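You operate a simulated robot arm through the tools that you are given. There is no shell and no other tool.

Carry out the task below with a simulated robot arm. There is one attempt and no reset: what you move stays moved.

TASK
Run the evac pump till its milky oil clears.
Fine: ballast knob open for it; evac valve closed before the switch goes on; afterwards knob closed and pump off; touch nothing else. Where these are worked on the way, their far stop is far enough and under half their travel is too little: ballast knob.

Only the result counts: the job must be done as asked and must still hold three seconds after the hand-in. Knocking over, shifting, dropping, spilling or breaking anything else fails it.

THE ROBOT
A 7-joint arm with a two-finger parallel gripper, fixed in place. Base frame: the origin is on the floor under the middle of its stand, x ahead of it, y to its left, z up; the work surface is at about z = 900. Lengths are in mm, angles in degrees, forces in N, time in s.
It reaches about 1479 mm from its shoulder. Its first joint turns from -166.0 to 166.0 degrees. Payload 4.4 kg.
The tool frame sits at the grasp point between the pads (the TCP): z along the fingers, y along the line on which they close. The tips reach 23 mm beyond it. The gripper opens to 94 mm. The fingers are 38 mm wide and 10 mm thick; the gripper's body (54 by 96 mm) begins 39 mm behind the TCP.
Orientation is told as [roll, pitch, yaw] about the base's x, y, z axes, in that order, counted from this pose: with the fingers straight down and closing along the base's y, the tool's x points along the base's -x, its y along +y and its z along -z.

THE INTERFACE
- The arm moves only by the tool send_rows. Its argument "steps" is a list of rows, each an object (a shift or turn left out is 0, a gripper value left out holds the last) with "rotation": the turn, a rotation vector about the tool's x, y, z in degrees, a list of three; "dp": the shift along the tool's x, y, z in mm, a list of three; "grip": the opening in per cent of the stroke, from 0 (shut) to 100 (fully open). In form: [{"rotation": [wx, wy, wz], "dp": [tx, ty, tz], "grip": grip}, ...]. A call has 1 to 20 rows; each row is the pose to reach, as a shift and turn from the pose commanded when the call began, along the tool's axes at that moment. Each row takes 0.2 s and may step no farther than 50 mm and 8.6 degrees from the row before; otherwise, or with a gripper value out of range, the whole call is refused. Where a pose cannot be reached the arm comes as near as it can. A force on the tool above 40 N (or 10 N above the force at the start of the call, whichever is more), or a blocked arm, ends the call early, and 0.2 s more pass. The fingers move at their own pace (about 72 mm/s each) and stop on an object; they squeeze with about 35 N. The grip force told is the motor's: it shows also when the fingers shut on nothing. Time passes only in rows, and 0.2 s behind the last, so rows that repeat a pose let the fingers close. The reply holds the time, the measured pose of the TCP, the force on the tool along the base axes, the opening and the grip force, in the units named above and with some noise, with the torque about the TCP (base axes, N m) and any sound that the robot's microphone picked up.
- Cameras (640 x 400 px; columns grow to the right, rows downward): "scene" is fixed at [386.6, 653.7, 1597.7]; the picture's right is [0.76, -0.65, 0.00], its down [-0.60, -0.69, -0.40] and it looks along [0.26, 0.30, -0.92] (base axes); focal length 214 px, centre (320, 200). "wrist" rides on the gripper at [86, 16, -75] in the tool frame; the picture's right is [-0.18, 0.98, 0.00], its down [-0.58, -0.11, -0.81] and it looks along [-0.79, -0.15, 0.59] (tool axes); focal length 243 px, centre (320, 200).
- get_image(camera): a new picture of that camera. It takes no simulated time.
- probe_pixels(camera, pixels): for up to 12 pixels [column, row] of the newest picture of that camera ("zoom" is the newest enlarged one), the place [x, y, z] in the base frame of the surface seen there, good to about 2 mm, but the place of the scene camera against the robot may be out by one fixed shift of up to 25 mm in any direction. It takes no simulated time.
- zoom(camera, box): a new picture of the part [left, top, right, bottom] of that camera's present view, enlarged. It takes no simulated time.
- sign_off(): hands the job in; it is judged then, once.

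Unless the task says otherwise, let go and move clear before handing in.

The tools are called after "Emit:" by a JSON object that holds its "fn" and its "kwargs". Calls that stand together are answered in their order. send_rows: Moves the arm, as the interface text tells. Its arguments: {"type":"object","properties":{"steps":{"type":"array","items":{"type":"object","properties":{"rotation":{"type":"array","items":{"type":"number"}},"dp":{"type":"array","items":{"type":"number"}},"grip":{"type":"number"}}}}},"required":["steps"]} The other tools are called the same way: get_image (camera) takes a picture; probe_pixels (camera, pixels) gives the place of the surface under pixels of a picture; zoom (camera, box) takes an enlarged picture of a part of a camera's view; sign_off () hands the job in.

At the start:

```text
time_s: 0.0
tool_pos: [658.9, 523.8, 1383.2]
orientation: [0.0, 0.0, -0.1]
ft_force: [-0.7, 0.5, 0.1]
ft_torque: [0.02, 0.03, -0.01]
finger_gap: 93.8
grasp_force: 0.1
```

scene: 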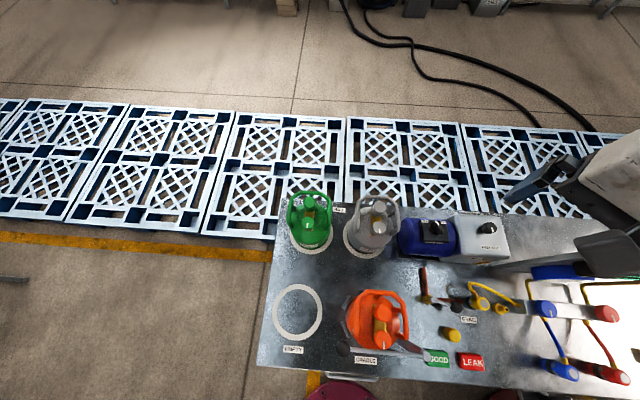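
wrist: 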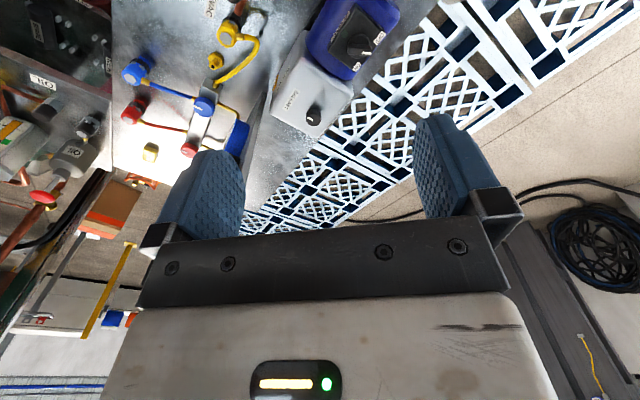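

The scene shows a blue pump with a switch near (433,235) and a grey box with a black knob near (488,232), plus valves and hoses at the right. I'll zoom in on these parts to read the labels before moving.

Emit:
{"fn": "zoom", "kwargs": {"camera": "scene", "box": [380, 190, 540, 290]}}

Emit:
{"fn": "zoom", "kwargs": {"camera": "scene", "box": [400, 260, 640, 400]}}

Emit:
{"fn": "zoom", "kwargs": {"camera": "wrist", "box": [200, 0, 440, 150]}}

Emit:
{"fn": "zoom", "kwargs": {"camera": "wrist", "box": [0, 0, 280, 220]}}

```text
4.00 times, centred on (460, 240) of scene
```

zoom: 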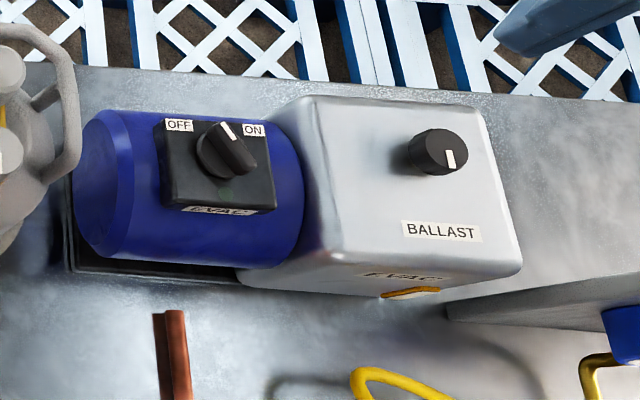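

```text
2.67 times, centred on (520, 330) of scene
```

zoom: 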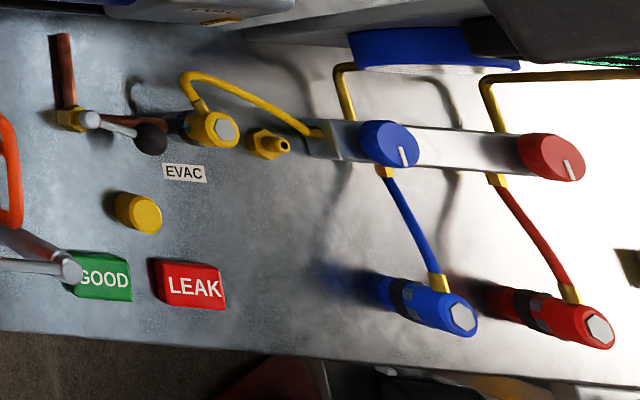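

```text
2.67 times, centred on (320, 75) of wrist
```

zoom: 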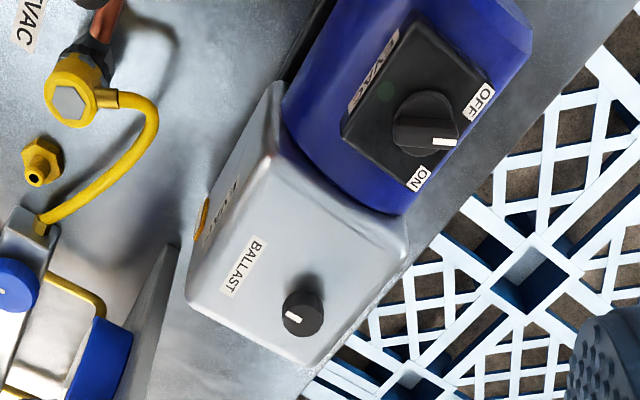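

```text
1.82 times, centred on (140, 110) of wrist
```

zoom: 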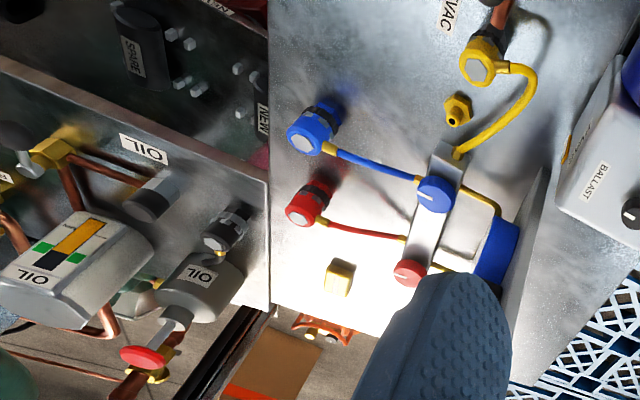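

The pump has a rotary OFF/ON switch, a BALLAST knob, and there's a black-ball lever valve by the EVAC label around (445,305). I'll enlarge that valve, the pump's sight glass and the labels to find out their present states.

Emit:
{"fn": "zoom", "kwargs": {"camera": "scene", "box": [405, 255, 535, 345]}}

Emit:
{"fn": "zoom", "kwargs": {"camera": "scene", "box": [450, 240, 510, 275]}}

Emit:
{"fn": "zoom", "kwargs": {"camera": "scene", "box": [405, 210, 465, 250]}}

Emit:
{"fn": "zoom", "kwargs": {"camera": "wrist", "box": [180, 0, 290, 70]}}

Emit:
{"fn": "get_image", "kwargs": {"camera": "scene"}}

Emit:
{"fn": "get_image", "kwargs": {"camera": "wrist"}}

Emit:
{"fn": "probe_pixels", "kwargs": {"camera": "scene", "pixels": [[488, 228], [490, 248], [434, 226], [428, 240], [426, 300], [436, 302], [421, 280], [480, 300], [470, 262], [400, 260], [520, 260], [455, 335]]}}

Emit:
{"fn": "probe_pixels", "kwargs": {"camera": "wrist", "pixels": [[312, 115], [318, 122], [300, 100], [360, 45], [350, 40], [228, 35], [245, 5], [345, 60], [290, 50], [326, 100], [275, 110], [240, 130]]}}

```text
4.44 times, centred on (470, 300) of scene
```

zoom: 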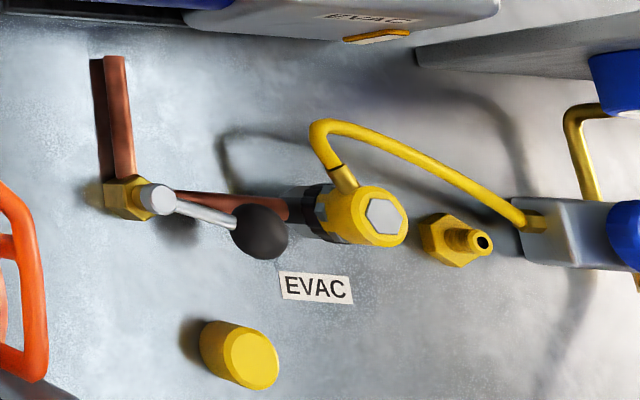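

```text
10.67 times, centred on (480, 258) of scene
```

zoom: 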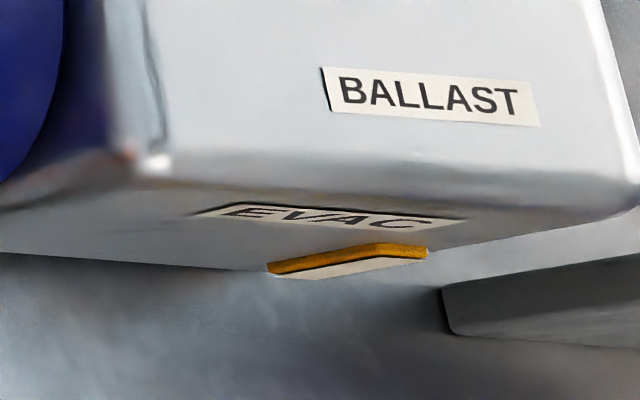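

```text
10.00 times, centred on (435, 230) of scene
```

zoom: 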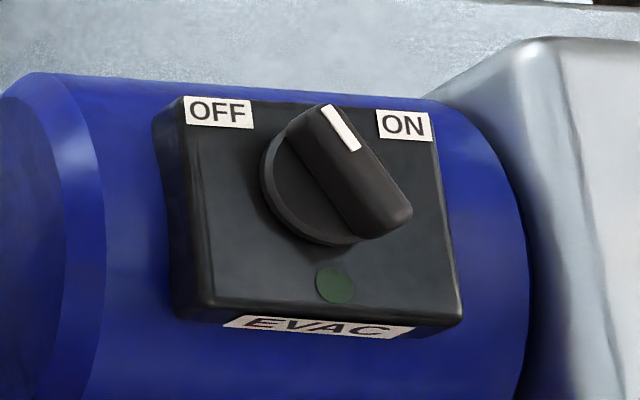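

```text
5.71 times, centred on (235, 35) of wrist
```

zoom: 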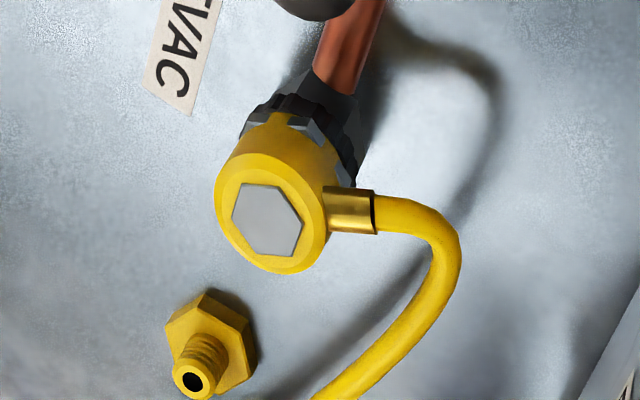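

```text
taken
```

scene: 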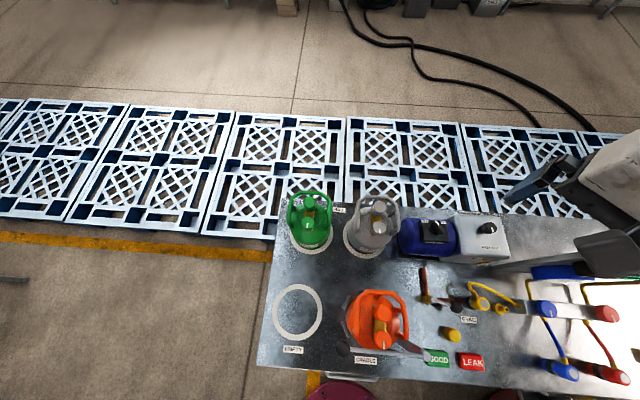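

```text
taken
```

wrist: 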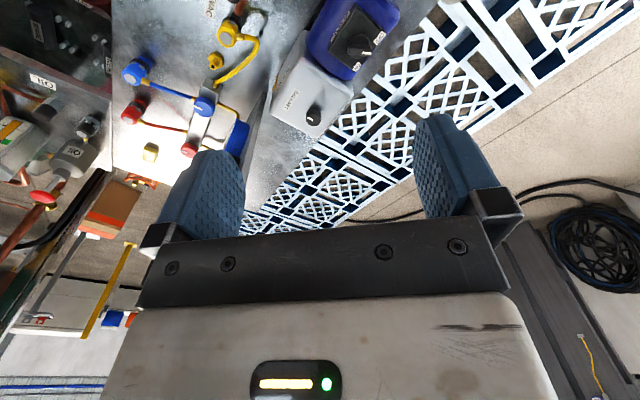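

```text
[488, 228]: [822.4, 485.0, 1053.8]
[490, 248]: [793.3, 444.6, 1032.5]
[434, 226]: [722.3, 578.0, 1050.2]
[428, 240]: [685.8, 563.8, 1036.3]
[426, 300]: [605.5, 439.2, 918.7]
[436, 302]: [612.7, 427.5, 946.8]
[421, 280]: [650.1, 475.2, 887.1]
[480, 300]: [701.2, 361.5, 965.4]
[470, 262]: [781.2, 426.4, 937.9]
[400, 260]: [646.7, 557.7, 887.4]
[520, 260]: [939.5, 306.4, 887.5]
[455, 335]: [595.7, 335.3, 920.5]
```

```text
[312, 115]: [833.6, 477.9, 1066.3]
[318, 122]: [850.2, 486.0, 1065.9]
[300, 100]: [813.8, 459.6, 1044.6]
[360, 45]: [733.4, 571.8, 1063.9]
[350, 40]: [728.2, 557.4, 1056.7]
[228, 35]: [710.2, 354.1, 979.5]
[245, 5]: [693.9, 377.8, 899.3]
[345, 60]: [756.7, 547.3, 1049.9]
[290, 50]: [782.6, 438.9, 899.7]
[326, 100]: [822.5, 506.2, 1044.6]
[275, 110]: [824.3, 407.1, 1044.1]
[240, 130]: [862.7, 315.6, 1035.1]
```

The lever at zoom (190,205) lies along the copper pipe running to the yellow port, so the evac valve looks open; the sight glass at (350,265) of the earlier zoom shows whitish. I'll probe the knob, switch and lever more exactly through wrist and scene zooms.

Emit:
{"fn": "zoom", "kwargs": {"camera": "wrist", "box": [280, 0, 400, 75]}}

Emit:
{"fn": "probe_pixels", "kwargs": {"camera": "zoom", "pixels": [[450, 220], [430, 250], [380, 250], [490, 245], [520, 180], [440, 330], [340, 240], [460, 60], [410, 200], [440, 290], [505, 210], [400, 60]]}}

Emit:
{"fn": "zoom", "kwargs": {"camera": "wrist", "box": [270, 70, 370, 140]}}

Emit:
{"fn": "probe_pixels", "kwargs": {"camera": "zoom", "pixels": [[270, 290], [240, 290], [300, 290], [270, 270], [270, 310], [230, 310], [320, 300], [270, 340], [200, 200], [400, 250], [100, 300], [350, 350]]}}

Emit:
{"fn": "zoom", "kwargs": {"camera": "scene", "box": [400, 265, 500, 325]}}

Emit:
{"fn": "probe_pixels", "kwargs": {"camera": "zoom", "pixels": [[160, 230], [180, 225], [240, 245], [310, 275], [330, 250], [280, 240], [120, 230], [130, 120], [350, 240], [490, 230], [250, 330], [260, 290]]}}

```text
5.33 times, centred on (340, 38) of wrist
```

zoom: 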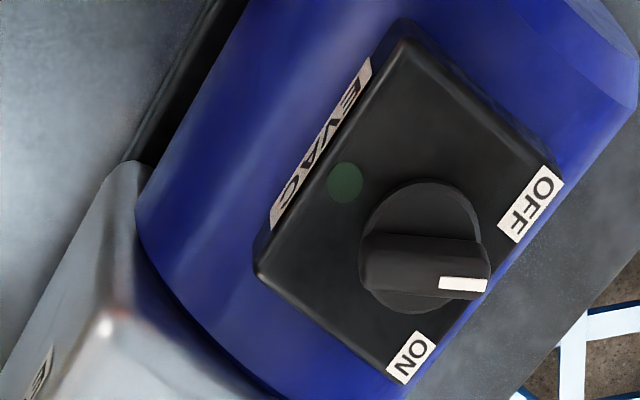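

```text
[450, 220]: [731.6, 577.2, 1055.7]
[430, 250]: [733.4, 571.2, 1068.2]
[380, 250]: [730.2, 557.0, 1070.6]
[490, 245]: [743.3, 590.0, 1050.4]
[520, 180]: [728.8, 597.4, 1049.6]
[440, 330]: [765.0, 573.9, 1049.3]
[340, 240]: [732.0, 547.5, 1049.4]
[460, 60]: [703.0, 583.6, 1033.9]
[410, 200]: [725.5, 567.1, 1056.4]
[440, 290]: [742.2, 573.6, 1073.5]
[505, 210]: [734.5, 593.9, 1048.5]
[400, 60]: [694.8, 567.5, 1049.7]
```

```text
5.71 times, centred on (320, 105) of wrist
```

zoom: 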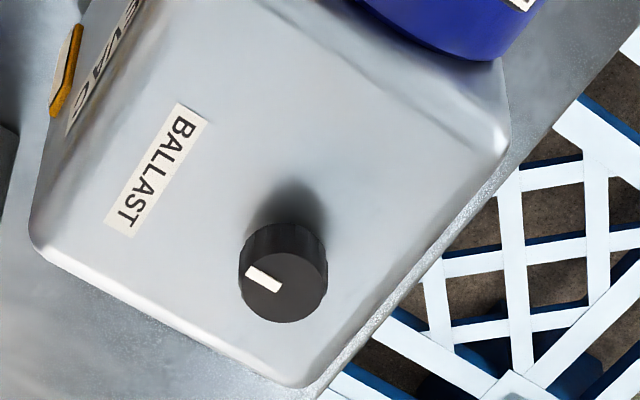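

```text
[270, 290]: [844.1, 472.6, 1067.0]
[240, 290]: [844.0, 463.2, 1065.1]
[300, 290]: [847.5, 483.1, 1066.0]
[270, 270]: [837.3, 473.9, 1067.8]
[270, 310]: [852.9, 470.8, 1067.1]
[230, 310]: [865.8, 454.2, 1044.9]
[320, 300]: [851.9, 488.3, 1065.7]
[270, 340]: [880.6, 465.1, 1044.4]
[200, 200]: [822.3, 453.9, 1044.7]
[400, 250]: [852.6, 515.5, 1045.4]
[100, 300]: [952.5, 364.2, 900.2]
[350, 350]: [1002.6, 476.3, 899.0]
```

```text
6.40 times, centred on (450, 295) of scene
```

zoom: 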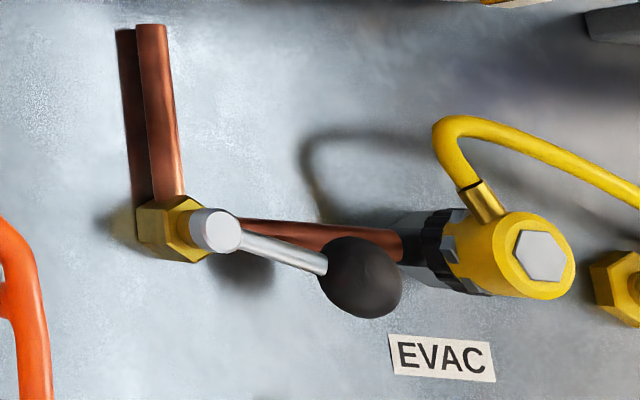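

```text
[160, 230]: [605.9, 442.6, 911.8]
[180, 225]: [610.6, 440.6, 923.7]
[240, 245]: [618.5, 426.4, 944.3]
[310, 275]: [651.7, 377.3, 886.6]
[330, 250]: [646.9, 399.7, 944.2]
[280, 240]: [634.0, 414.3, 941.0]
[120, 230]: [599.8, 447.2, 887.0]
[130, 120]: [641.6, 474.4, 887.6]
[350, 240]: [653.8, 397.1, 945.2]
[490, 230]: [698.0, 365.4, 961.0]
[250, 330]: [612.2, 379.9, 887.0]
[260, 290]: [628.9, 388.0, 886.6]
```

The lever runs from its pivot near (615,433) to the ball at (650,398), in line with the outlet pipe. Before moving nearer I'll probe the heights of the cylinders and surrounding items as obstacles.

Emit:
{"fn": "probe_pixels", "kwargs": {"camera": "scene", "pixels": [[310, 200], [372, 205], [398, 215], [385, 300], [380, 335], [400, 300], [395, 345], [425, 352], [380, 225], [355, 310], [545, 308], [600, 312]]}}

Emit:
{"fn": "zoom", "kwargs": {"camera": "scene", "box": [250, 180, 450, 380]}}

Emit:
{"fn": "zoom", "kwargs": {"camera": "wrist", "box": [0, 60, 120, 220]}}

Emit:
{"fn": "probe_pixels", "kwargs": {"camera": "wrist", "pixels": [[210, 110], [190, 150], [242, 135], [135, 70], [130, 115], [150, 150], [255, 115], [275, 80], [215, 60], [40, 75], [30, 160], [80, 125]]}}

```text
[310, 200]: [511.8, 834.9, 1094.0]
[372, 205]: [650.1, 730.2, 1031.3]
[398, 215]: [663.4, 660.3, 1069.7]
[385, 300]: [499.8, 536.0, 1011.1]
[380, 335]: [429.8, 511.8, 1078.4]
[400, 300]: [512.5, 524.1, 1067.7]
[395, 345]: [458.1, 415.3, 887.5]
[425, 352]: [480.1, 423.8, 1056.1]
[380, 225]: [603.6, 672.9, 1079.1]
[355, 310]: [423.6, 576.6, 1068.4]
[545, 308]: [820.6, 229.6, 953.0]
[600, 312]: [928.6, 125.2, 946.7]
```

```text
2.00 times, centred on (350, 280) of scene
```

zoom: 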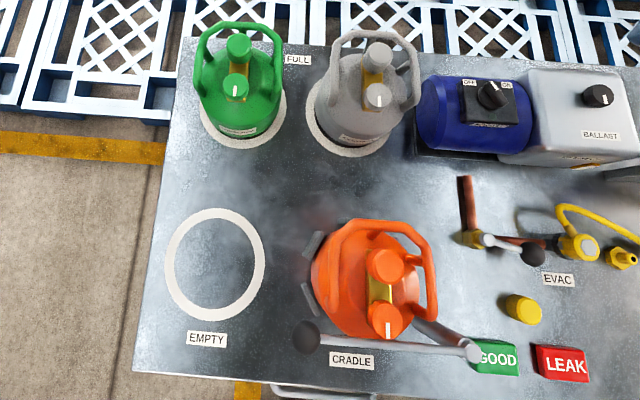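

```text
2.50 times, centred on (60, 140) of wrist
```

zoom: 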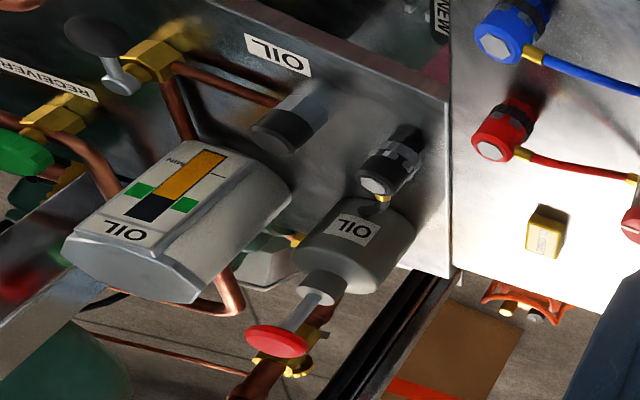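

```text
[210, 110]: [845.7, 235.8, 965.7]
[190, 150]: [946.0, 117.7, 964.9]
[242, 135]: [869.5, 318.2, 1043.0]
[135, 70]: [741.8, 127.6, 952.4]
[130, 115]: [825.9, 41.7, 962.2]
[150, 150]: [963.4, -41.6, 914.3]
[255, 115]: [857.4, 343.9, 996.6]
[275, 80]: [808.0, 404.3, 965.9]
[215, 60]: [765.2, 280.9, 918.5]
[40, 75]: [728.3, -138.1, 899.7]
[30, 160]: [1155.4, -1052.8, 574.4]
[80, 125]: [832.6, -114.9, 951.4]
```

The probes give the cradle bar and cylinders tops near z≈1080–1110, and the bench at 900. I'll swing the arm to the front of the bench, turning about 60° so the wrist camera looks at the evac valve and pump front, staying above z=1100.

Emit:
{"fn": "send_rows", "kwargs": {"steps": [{"dp": [17, -26, 28], "rotation": [0, 0, -6]}, {"dp": [34, -51, 57], "rotation": [0, 0, -12]}, {"dp": [51, -77, 85], "rotation": [0, 0, -18]}, {"dp": [68, -102, 113], "rotation": [0, 0, -24]}, {"dp": [86, -128, 142], "rotation": [0, 0, -30]}, {"dp": [103, -154, 170], "rotation": [0, 0, -36]}, {"dp": [120, -179, 198], "rotation": [0, 0, -42]}, {"dp": [137, -205, 226], "rotation": [0, 0, -48]}, {"dp": [154, -230, 255], "rotation": [0, 0, -54]}, {"dp": [171, -256, 283], "rotation": [0, 0, -60]}]}}

Emit:
{"fn": "get_image", "kwargs": {"camera": "wrist"}}

Emit:
{"fn": "get_image", "kwargs": {"camera": "scene"}}

```text
time_s: 2.2
tool_pos: [485.9, 269.9, 1101.0]
orientation: [0.0, 0.0, 59.9]
ft_force: [0.7, -0.1, 0.8]
ft_torque: [0.0, 0.03, 0.02]
finger_gap: 93.8
grasp_force: 0.0
```

```text
taken
```

wrist: 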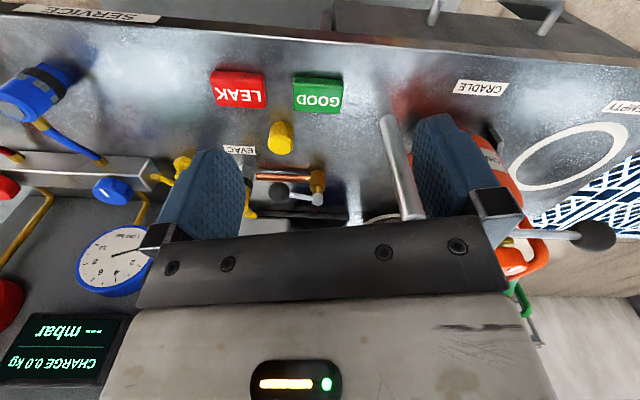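

```text
taken
```

scene: 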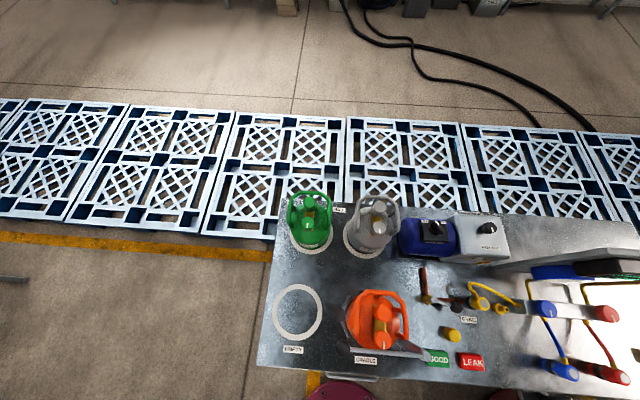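

The wrist view now shows the evac valve at about (300,190), a gauge, and a display at (60,345). I'll zoom on them.

Emit:
{"fn": "zoom", "kwargs": {"camera": "wrist", "box": [240, 130, 360, 230]}}

Emit:
{"fn": "probe_pixels", "kwargs": {"camera": "zoom", "pixels": [[190, 235], [150, 220], [230, 235], [290, 250], [410, 270], [410, 230], [330, 260], [200, 140], [220, 60], [250, 215], [390, 200], [420, 290]]}}

Emit:
{"fn": "zoom", "kwargs": {"camera": "scene", "box": [530, 230, 640, 300]}}

```text
4.00 times, centred on (300, 180) of wrist
```

zoom: 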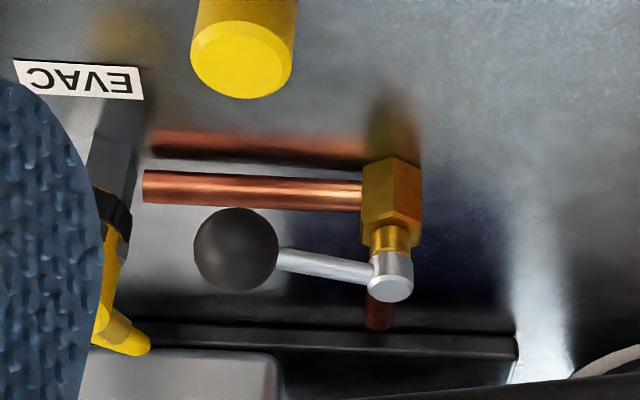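

```text
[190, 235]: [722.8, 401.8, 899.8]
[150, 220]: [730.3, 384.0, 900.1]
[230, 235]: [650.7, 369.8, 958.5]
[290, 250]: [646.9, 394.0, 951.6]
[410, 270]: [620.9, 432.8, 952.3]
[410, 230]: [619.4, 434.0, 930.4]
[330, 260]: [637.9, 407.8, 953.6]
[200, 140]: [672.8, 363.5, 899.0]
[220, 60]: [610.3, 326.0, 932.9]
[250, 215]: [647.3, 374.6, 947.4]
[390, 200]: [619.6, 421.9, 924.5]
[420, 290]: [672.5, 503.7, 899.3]
```

```text
5.71 times, centred on (585, 265) of scene
```

zoom: 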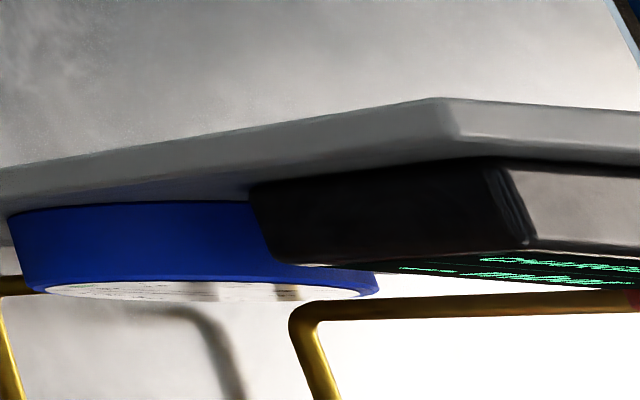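

The lever stem is at zoom (392,275) and the ball at (235,250), nearly parallel to the copper pipe (open). I'll probe the pipe's line and the lever's to learn the angle between them, and the pump's front edge for bench direction.

Emit:
{"fn": "probe_pixels", "kwargs": {"camera": "wrist", "pixels": [[325, 178], [310, 177], [295, 177], [280, 177], [332, 199], [338, 199], [338, 203], [322, 196], [315, 195], [300, 188], [290, 192], [336, 180]]}}

Emit:
{"fn": "zoom", "kwargs": {"camera": "wrist", "box": [0, 200, 160, 390]}}

```text
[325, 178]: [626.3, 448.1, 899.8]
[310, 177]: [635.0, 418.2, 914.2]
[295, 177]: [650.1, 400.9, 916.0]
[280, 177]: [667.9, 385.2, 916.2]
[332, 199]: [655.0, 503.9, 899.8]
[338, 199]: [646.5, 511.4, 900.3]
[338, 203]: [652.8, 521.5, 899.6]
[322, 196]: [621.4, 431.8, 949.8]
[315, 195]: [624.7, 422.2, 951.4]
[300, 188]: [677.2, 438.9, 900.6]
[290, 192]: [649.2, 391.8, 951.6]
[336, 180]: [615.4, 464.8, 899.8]
```

```text
2.11 times, centred on (80, 295) of wrist
```

zoom: 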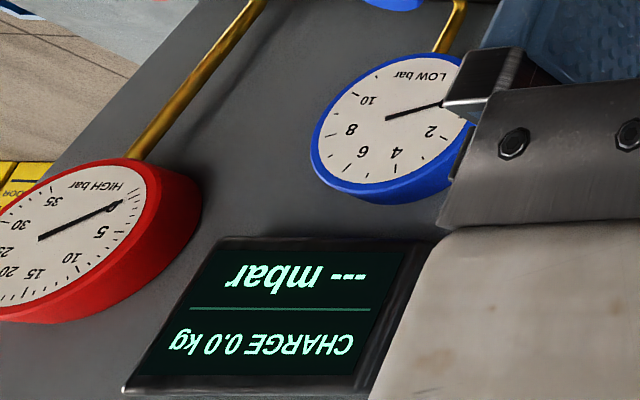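

The pipe runs at −45° while the lever sits at about −55°, so the valve is open and should close by swinging forward (clockwise) to about −135°. First I'll move for a straight look at the pump's front and its sight glass.

Emit:
{"fn": "send_rows", "kwargs": {"steps": [{"dp": [-27, -32, 10]}, {"dp": [-53, -64, 20]}, {"dp": [-80, -96, 29]}, {"dp": [-106, -128, 39]}, {"dp": [-133, -160, 49]}]}}

Emit:
{"fn": "get_image", "kwargs": {"camera": "wrist"}}

Emit:
{"fn": "get_image", "kwargs": {"camera": "scene"}}

Emit:
{"fn": "probe_pixels", "kwargs": {"camera": "scene", "pixels": [[469, 284], [481, 285], [494, 290], [505, 294], [475, 293], [515, 300], [488, 303], [470, 297], [500, 305], [460, 298]]}}

```text
time_s: 3.4
tool_pos: [691.7, 306.5, 1047.9]
orientation: [0.1, 0.0, 59.9]
ft_force: [0.3, -0.2, -0.4]
ft_torque: [0.0, 0.01, -0.01]
finger_gap: 93.7
grasp_force: 0.1
```

```text
taken
```

wrist: 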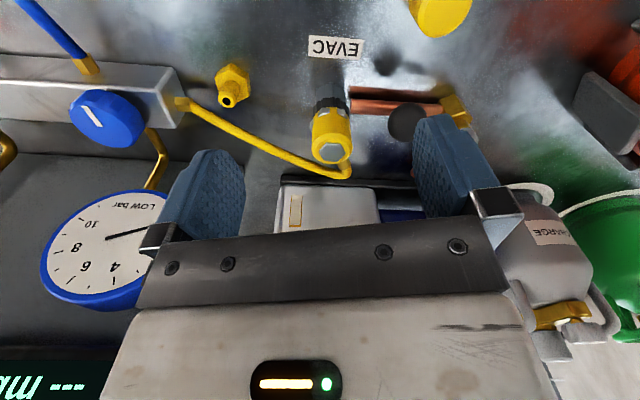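

```text
taken
```

scene: 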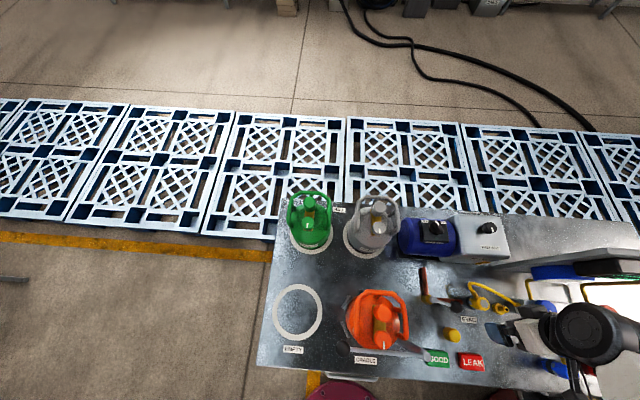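

```text
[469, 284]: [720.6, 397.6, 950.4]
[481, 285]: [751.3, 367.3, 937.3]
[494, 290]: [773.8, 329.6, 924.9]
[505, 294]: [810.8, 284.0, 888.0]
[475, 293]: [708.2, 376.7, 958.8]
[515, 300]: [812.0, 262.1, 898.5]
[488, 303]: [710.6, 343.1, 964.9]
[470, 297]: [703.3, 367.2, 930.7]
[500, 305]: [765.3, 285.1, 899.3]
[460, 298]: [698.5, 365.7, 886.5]
```

The sight glass is visible in the wrist view at (296,210) between the fingers. I'll enlarge it and the lever valve area.

Emit:
{"fn": "zoom", "kwargs": {"camera": "wrist", "box": [260, 175, 420, 245]}}

Emit:
{"fn": "zoom", "kwargs": {"camera": "wrist", "box": [300, 60, 500, 190]}}

Emit:
{"fn": "probe_pixels", "kwargs": {"camera": "zoom", "pixels": [[340, 210], [330, 200], [360, 190], [390, 140], [250, 140], [480, 155], [440, 145], [100, 280], [110, 180], [150, 330], [70, 230], [520, 160]]}}

```text
4.00 times, centred on (340, 210) of wrist
```

zoom: 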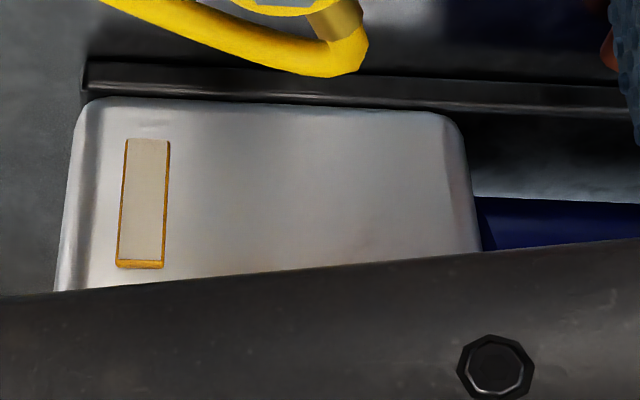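

```text
3.08 times, centred on (400, 125) of wrist
```

zoom: 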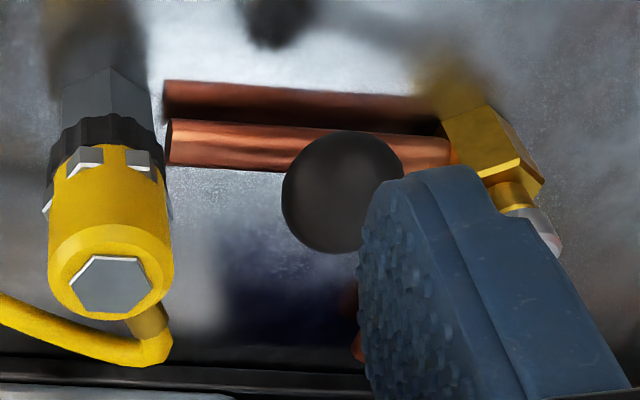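

```text
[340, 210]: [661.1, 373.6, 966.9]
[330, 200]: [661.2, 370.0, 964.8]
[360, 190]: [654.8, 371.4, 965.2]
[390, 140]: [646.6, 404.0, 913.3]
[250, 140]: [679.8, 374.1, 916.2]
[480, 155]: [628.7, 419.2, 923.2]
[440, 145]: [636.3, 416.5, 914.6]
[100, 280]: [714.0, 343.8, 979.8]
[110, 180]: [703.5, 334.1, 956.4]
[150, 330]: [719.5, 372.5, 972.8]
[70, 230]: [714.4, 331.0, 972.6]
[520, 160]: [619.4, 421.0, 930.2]
```

The sight glass strip at zoom (145,200) is cream/milky, and the lever ball centre works out to about (663,381,951) with pivot near (625,429). I'll shut the fingers, turn the tool to lie along the lever, and hover behind the lever at safe height.

Emit:
{"fn": "send_rows", "kwargs": {"steps": [{"dp": [-10, 7, -4], "rotation": [0, 0, -8.4], "grip": 0}, {"dp": [-21, 15, -8], "rotation": [0, 0, -16.9]}, {"dp": [-32, 23, -12], "rotation": [0, 0, -25.3]}, {"dp": [-42, 30, -12], "rotation": [0, 0, -33.7]}, {"dp": [-53, 38, -12], "rotation": [0, 0, -42.2]}, {"dp": [-63, 45, -12], "rotation": [0, 0, -50.6]}, {"dp": [-74, 53, -12], "rotation": [0, 0, -59.0]}, {"dp": [-84, 60, -12], "rotation": [0, 0, -67.5]}, {"dp": [-84, 60, -12], "rotation": [0, 0, -67.5]}]}}

Emit:
{"fn": "get_image", "kwargs": {"camera": "scene"}}

Emit:
{"fn": "get_image", "kwargs": {"camera": "wrist"}}

```text
time_s: 5.4
tool_pos: [683.3, 406.2, 1064.9]
orientation: [0.0, 0.0, 127.6]
ft_force: [0.1, 0.5, 0.3]
ft_torque: [0.0, 0.03, -0.01]
finger_gap: 0.3
grasp_force: 35.1
```

```text
taken
```

scene: 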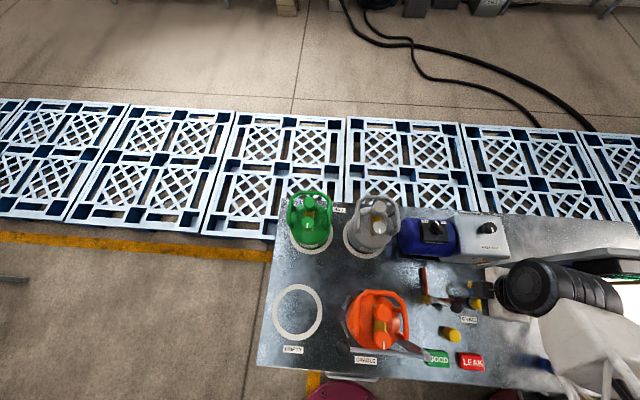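

```text
taken
```

wrist: 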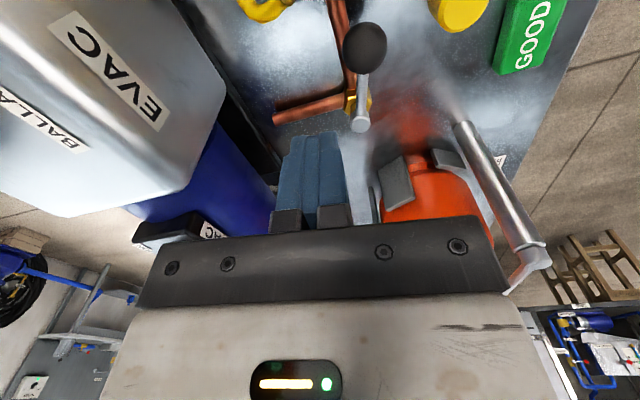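

The closed fingers hang behind the lever (ball at (364,48), stem at (360,122) in the wrist view). I'll probe the ball and stem from this side to confirm clearance before lowering.

Emit:
{"fn": "zoom", "kwargs": {"camera": "wrist", "box": [240, 0, 440, 140]}}

Emit:
{"fn": "probe_pixels", "kwargs": {"camera": "zoom", "pixels": [[395, 140], [395, 100], [345, 145], [440, 145], [395, 180], [380, 260], [385, 345], [380, 365], [325, 20], [120, 20], [330, 100], [360, 300]]}}

```text
2.86 times, centred on (340, 70) of wrist
```

zoom: 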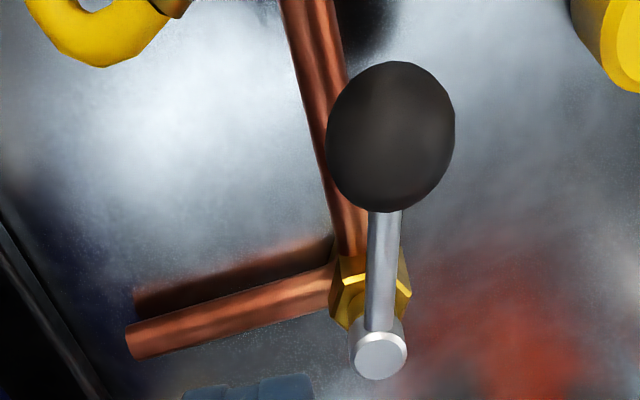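

```text
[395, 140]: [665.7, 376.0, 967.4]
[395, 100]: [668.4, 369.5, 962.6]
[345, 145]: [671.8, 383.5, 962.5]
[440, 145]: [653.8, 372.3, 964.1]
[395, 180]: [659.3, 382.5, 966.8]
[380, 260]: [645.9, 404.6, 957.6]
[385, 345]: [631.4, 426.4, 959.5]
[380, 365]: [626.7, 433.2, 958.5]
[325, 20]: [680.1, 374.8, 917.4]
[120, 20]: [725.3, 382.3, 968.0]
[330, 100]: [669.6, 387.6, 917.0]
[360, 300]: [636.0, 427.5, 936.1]
```

The ball centre is near (662,378,951) and the stem at (628,430,959), leaving about 5 mm clearance, so I'll back off 5 mm more and lower the closed fingers to tip height about 935.

Emit:
{"fn": "send_rows", "kwargs": {"steps": [{"dp": [0, -5, 15]}, {"dp": [0, -5, 45]}, {"dp": [0, -5, 75]}, {"dp": [0, -5, 95]}, {"dp": [0, -5, 105]}]}}

Emit:
{"fn": "get_image", "kwargs": {"camera": "wrist"}}

Emit:
{"fn": "get_image", "kwargs": {"camera": "scene"}}

```text
time_s: 6.6
tool_pos: [685.2, 407.3, 958.4]
orientation: [0.0, 0.0, 127.4]
ft_force: [-0.2, -1.0, 0.3]
ft_torque: [-0.03, -0.01, 0.02]
finger_gap: 0.1
grasp_force: 34.7
```

```text
taken
```

wrist: 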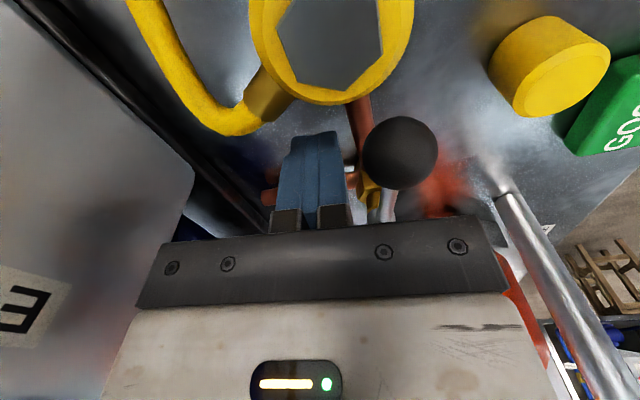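

```text
taken
```

scene: 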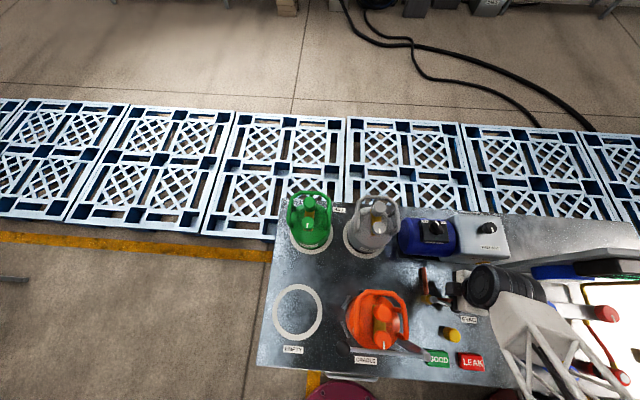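

No contact yet; the fingers sit behind the rod with the ball at (400,150). I'll sweep the fingers around the stem clockwise by 60°, turning the tool along, and watch the forces.

Emit:
{"fn": "send_rows", "kwargs": {"steps": [{"dp": [3.2, 5.7, 0], "rotation": [0, 0, 6]}, {"dp": [5.8, 11.7, 0], "rotation": [0, 0, 12]}, {"dp": [7.8, 18.0, 0], "rotation": [0, 0, 18]}, {"dp": [9.1, 24.4, 0], "rotation": [0, 0, 24]}, {"dp": [9.8, 30.9, 0], "rotation": [0, 0, 30]}, {"dp": [9.7, 37.5, 0], "rotation": [0, 0, 36]}, {"dp": [9.0, 44.0, 0], "rotation": [0, 0, 42]}, {"dp": [7.6, 50.4, 0], "rotation": [0, 0, 48]}, {"dp": [5.5, 56.6, 0], "rotation": [0, 0, 54]}, {"dp": [2.8, 62.6, 0], "rotation": [0, 0, 60]}]}}

Emit:
{"fn": "get_image", "kwargs": {"camera": "wrist"}}

Emit:
{"fn": "get_image", "kwargs": {"camera": "scene"}}

```text
time_s: 8.8
tool_pos: [640.0, 368.3, 958.0]
orientation: [0.0, 0.0, 67.2]
ft_force: [0.7, -0.6, 0.3]
ft_torque: [0.01, 0.0, 0.01]
finger_gap: 0.1
grasp_force: 34.7
```

```text
taken
```

wrist: 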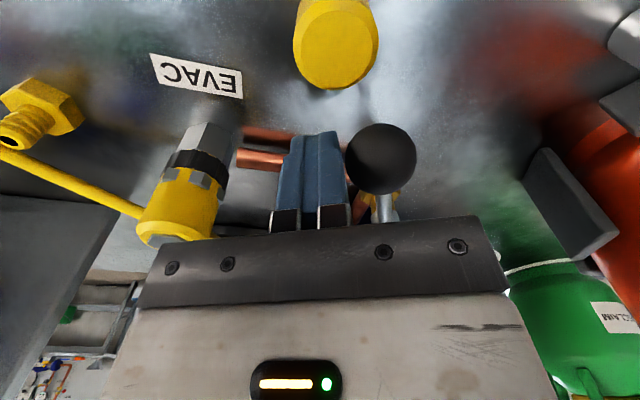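

```text
taken
```

scene: 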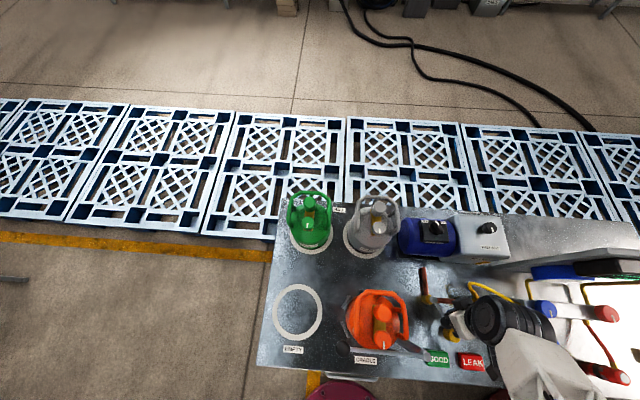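

The lever is following (ball now at (380,158) and still against the fingers) with almost no force. I'll continue the sweep in smaller steps until the stop shows up as force.

Emit:
{"fn": "send_rows", "kwargs": {"steps": [{"dp": [2.2, 3.8, 0], "rotation": [0, 0, 4]}, {"dp": [4.2, 7.7, 0], "rotation": [0, 0, 8]}, {"dp": [5.8, 11.7, 0], "rotation": [0, 0, 12]}, {"dp": [7.2, 15.9, 0], "rotation": [0, 0, 16]}, {"dp": [8.3, 20.1, 0], "rotation": [0, 0, 20]}, {"dp": [9.1, 24.4, 0], "rotation": [0, 0, 24]}, {"dp": [9.6, 28.7, 0], "rotation": [0, 0, 28]}]}}

Emit:
{"fn": "get_image", "kwargs": {"camera": "wrist"}}

Emit:
{"fn": "get_image", "kwargs": {"camera": "scene"}}

```text
time_s: 10.4
tool_pos: [609.7, 371.2, 958.0]
orientation: [-0.1, 0.0, 39.4]
ft_force: [9.0, -6.1, 0.6]
ft_torque: [0.0, -0.01, 0.05]
finger_gap: 0.2
grasp_force: 34.8
```

```text
taken
```

wrist: 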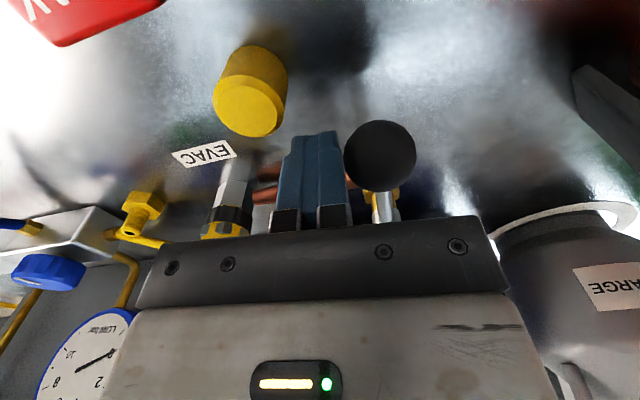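

```text
taken
```

scene: 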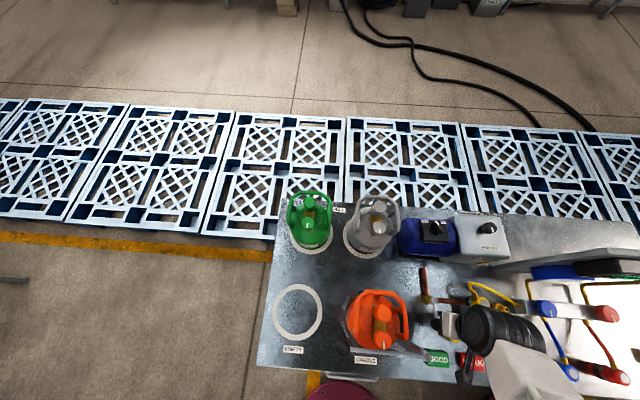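

A reaction of about 11 N along the stop direction appeared with the lever at about −134°, which matches the expected closed stop. I'll nudge a little further to be sure it is seated.

Emit:
{"fn": "send_rows", "kwargs": {"steps": [{"dp": [1.1, 1.9, 0], "rotation": [0, 0, 2]}, {"dp": [2.2, 3.8, 0], "rotation": [0, 0, 4]}]}}

Emit:
{"fn": "get_image", "kwargs": {"camera": "wrist"}}

```text
time_s: 10.9
tool_pos: [609.3, 370.8, 959.6]
orientation: [-0.2, -0.2, 36.9]
ft_force: [15.0, -17.0, -1.5]
ft_torque: [-0.05, -0.06, 0.14]
finger_gap: 0.0
grasp_force: 35.0
stopped in row 2: the force on the tool passed its limit at 46 N (the readings are from after the stop); the commanded pose is now the measured one
```

```text
taken
```

wrist: 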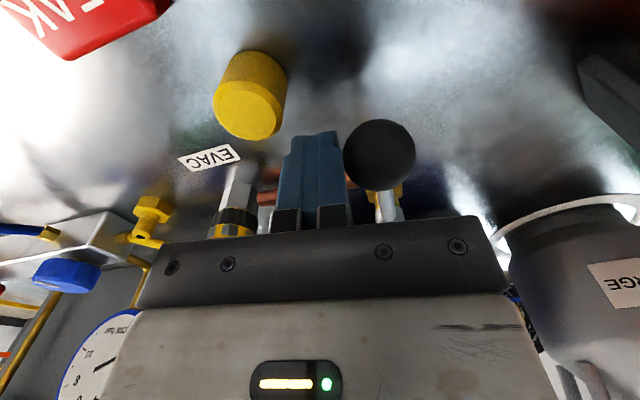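

The lever is hard against its stop (46 N), so the evac valve is closed. I'll back off from the lever and rise, then check.

Emit:
{"fn": "send_rows", "kwargs": {"steps": [{"dp": [0, -8, 0]}, {"dp": [0, -14, -5]}, {"dp": [0, -14, -50]}, {"dp": [0, -14, -95]}, {"dp": [0, -14, -140]}]}}

Emit:
{"fn": "get_image", "kwargs": {"camera": "wrist"}}

Emit:
{"fn": "zoom", "kwargs": {"camera": "scene", "box": [400, 265, 500, 325]}}

```text
time_s: 12.1
tool_pos: [615.0, 360.9, 1096.8]
orientation: [-0.1, -0.2, 36.8]
ft_force: [-0.7, 0.4, 0.3]
ft_torque: [0.01, 0.0, -0.02]
finger_gap: 0.2
grasp_force: 35.2
```

```text
taken
```

wrist: 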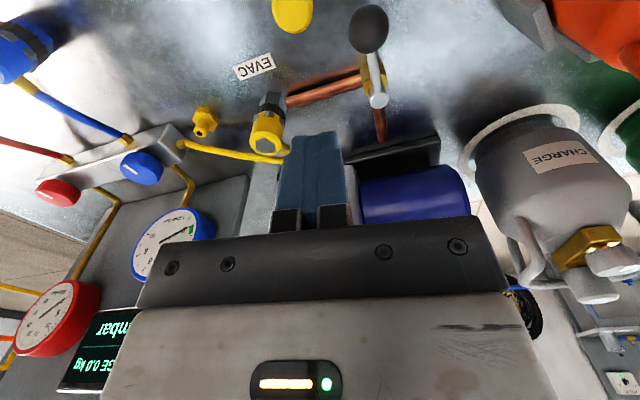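

```text
6.40 times, centred on (450, 295) of scene
```

zoom: 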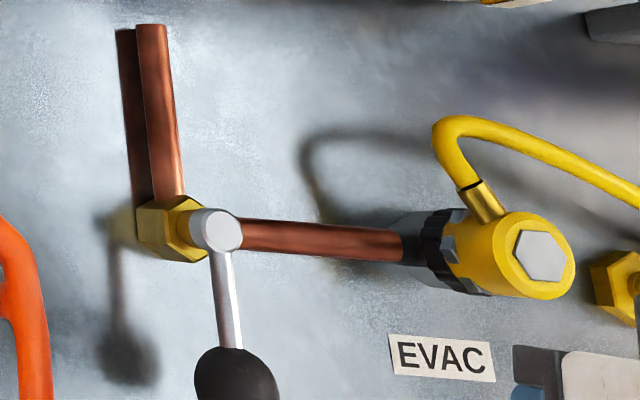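

The scene zoom shows the lever now perpendicular to the outlet pipe (ball at (235,375)), so the evac valve is closed. Next I'll rise and move to a close view of the ballast knob and the switch, opening the fingers.

Emit:
{"fn": "send_rows", "kwargs": {"steps": [{"dp": [-20, -5, -30], "rotation": [0, 0, -2], "grip": 100}, {"dp": [-60, -15, -50], "rotation": [0, 0, -4]}, {"dp": [-100, -27, -50], "rotation": [0, 0, -6]}, {"dp": [-139, -38, -50], "rotation": [0, 0, -8]}, {"dp": [-139, -38, -50], "rotation": [0, 0, -8]}]}}

Emit:
{"fn": "get_image", "kwargs": {"camera": "wrist"}}

Emit:
{"fn": "zoom", "kwargs": {"camera": "wrist", "box": [230, 120, 420, 240]}}

```text
time_s: 13.3
tool_pos: [749.8, 414.8, 1147.0]
orientation: [0.0, -0.1, 44.9]
ft_force: [-0.5, -0.3, 0.4]
ft_torque: [0.01, 0.01, -0.01]
finger_gap: 94.2
grasp_force: 0.1
```

```text
taken
```

wrist: 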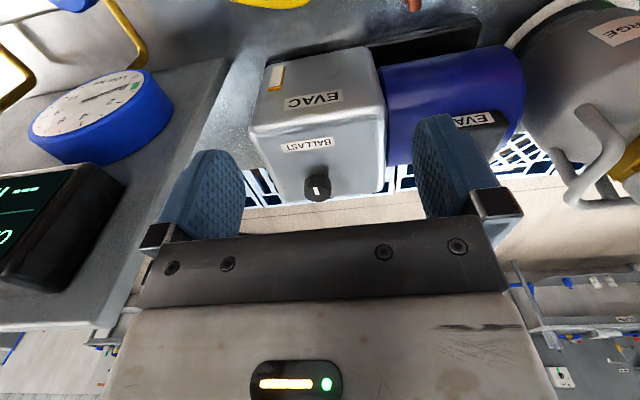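

```text
3.33 times, centred on (325, 180) of wrist
```

zoom: 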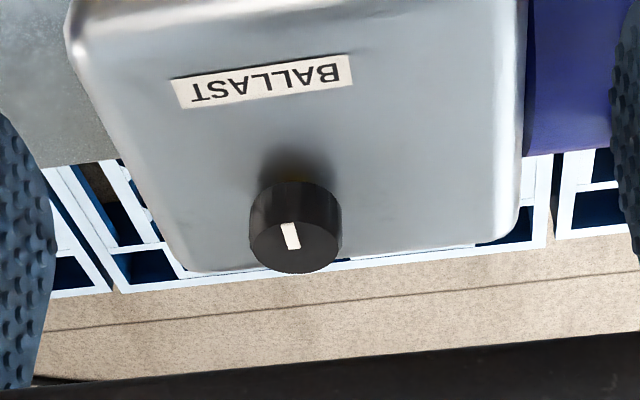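

The knob's pointer at zoom (290,235) points toward the BALLAST label (front). I'll probe the knob's edges for its centre and size.

Emit:
{"fn": "probe_pixels", "kwargs": {"camera": "zoom", "pixels": [[295, 245], [258, 242], [333, 242], [296, 226], [296, 266], [288, 225], [297, 248], [295, 200], [320, 200], [265, 260], [325, 262], [400, 200]]}}

```text
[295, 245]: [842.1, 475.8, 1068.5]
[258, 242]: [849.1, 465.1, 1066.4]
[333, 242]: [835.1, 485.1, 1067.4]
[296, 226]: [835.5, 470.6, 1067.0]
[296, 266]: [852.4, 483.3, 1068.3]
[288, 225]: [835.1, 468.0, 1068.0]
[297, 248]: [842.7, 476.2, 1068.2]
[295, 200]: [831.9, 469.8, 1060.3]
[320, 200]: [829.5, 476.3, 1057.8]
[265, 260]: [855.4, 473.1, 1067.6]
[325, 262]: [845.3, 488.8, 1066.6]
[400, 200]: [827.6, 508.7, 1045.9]
```

The knob is about 30 mm across, centred near (843,476.5) with its top at z≈1067, and the pointer faces the front (−133°). I'll check how high the gauge panel beside it stands before moving over.

Emit:
{"fn": "probe_pixels", "kwargs": {"camera": "wrist", "pixels": [[225, 65], [200, 120], [170, 190], [120, 100], [60, 190], [120, 200], [150, 80], [100, 280], [30, 250], [210, 80], [300, 140], [330, 200]]}}

Emit:
{"fn": "zoom", "kwargs": {"camera": "wrist", "box": [0, 40, 240, 330]}}

```text
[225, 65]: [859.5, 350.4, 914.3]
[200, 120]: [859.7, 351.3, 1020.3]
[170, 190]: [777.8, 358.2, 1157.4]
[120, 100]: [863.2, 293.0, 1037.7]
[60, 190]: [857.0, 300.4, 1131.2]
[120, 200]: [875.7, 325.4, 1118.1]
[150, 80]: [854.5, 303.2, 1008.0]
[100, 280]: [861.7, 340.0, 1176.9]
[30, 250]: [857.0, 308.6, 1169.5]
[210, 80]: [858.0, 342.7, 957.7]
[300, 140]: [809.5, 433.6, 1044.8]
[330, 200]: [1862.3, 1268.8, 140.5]
```

```text
1.38 times, centred on (120, 185) of wrist
```

zoom: 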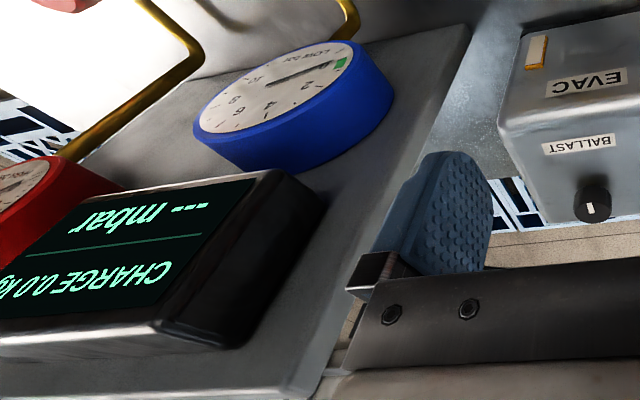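

The gauge panel's near edge is at about (860,350), roughly 127 mm from the knob, so there is room. I'll move above the knob with the tool turned back to yaw 0, fingers part-open.

Emit:
{"fn": "send_rows", "kwargs": {"steps": [{"dp": [-18, -4, 0], "rotation": [0, 0, 7.5], "grip": 60}, {"dp": [-37, -7, 0], "rotation": [0, 0, 15]}, {"dp": [-55, -10, 0], "rotation": [0, 0, 22.5]}, {"dp": [-73, -14, 0], "rotation": [0, 0, 30]}, {"dp": [-91, -17, 0], "rotation": [0, 0, 37.5]}, {"dp": [-109.7, -20.7, 0], "rotation": [0, 0, 45]}, {"dp": [-109.7, -20.7, 0], "rotation": [0, 0, 45]}]}}

Emit:
{"fn": "get_image", "kwargs": {"camera": "wrist"}}

Emit:
{"fn": "zoom", "kwargs": {"camera": "scene", "box": [400, 180, 560, 290]}}

```text
time_s: 14.9
tool_pos: [842.4, 477.0, 1150.3]
orientation: [0.0, -0.1, -0.2]
ft_force: [0.7, -0.3, 0.1]
ft_torque: [0.02, 0.01, 0.02]
finger_gap: 56.2
grasp_force: 0.1
```

```text
taken
```

wrist: 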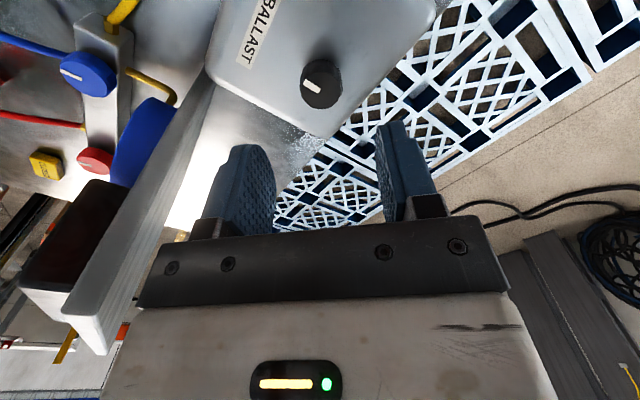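

```text
3.64 times, centred on (480, 235) of scene
```

zoom: 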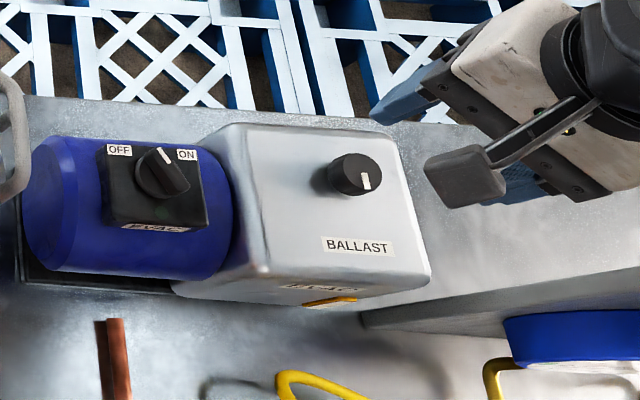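

The tool reads (842,477,1150) above the knob. I'll re-probe the knob from this closer view to refine its centre.

Emit:
{"fn": "zoom", "kwargs": {"camera": "wrist", "box": [270, 45, 370, 125]}}

Emit:
{"fn": "probe_pixels", "kwargs": {"camera": "zoom", "pixels": [[330, 215], [240, 215], [420, 215], [330, 165], [330, 290], [290, 190], [380, 270], [250, 260], [400, 170], [330, 130], [320, 200], [300, 280]]}}

```text
5.00 times, centred on (320, 85) of wrist
```

zoom: 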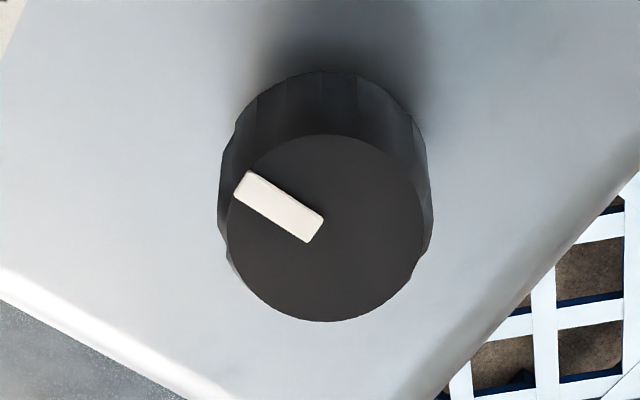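

```text
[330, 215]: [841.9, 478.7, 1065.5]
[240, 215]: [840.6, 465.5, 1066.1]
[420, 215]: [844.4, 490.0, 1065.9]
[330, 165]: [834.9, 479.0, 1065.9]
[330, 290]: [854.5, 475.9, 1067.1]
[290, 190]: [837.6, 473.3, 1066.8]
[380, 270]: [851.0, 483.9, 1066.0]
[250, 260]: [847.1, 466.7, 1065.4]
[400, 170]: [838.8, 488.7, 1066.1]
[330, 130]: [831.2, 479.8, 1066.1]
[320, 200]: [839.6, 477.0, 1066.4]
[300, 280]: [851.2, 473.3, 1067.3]
```

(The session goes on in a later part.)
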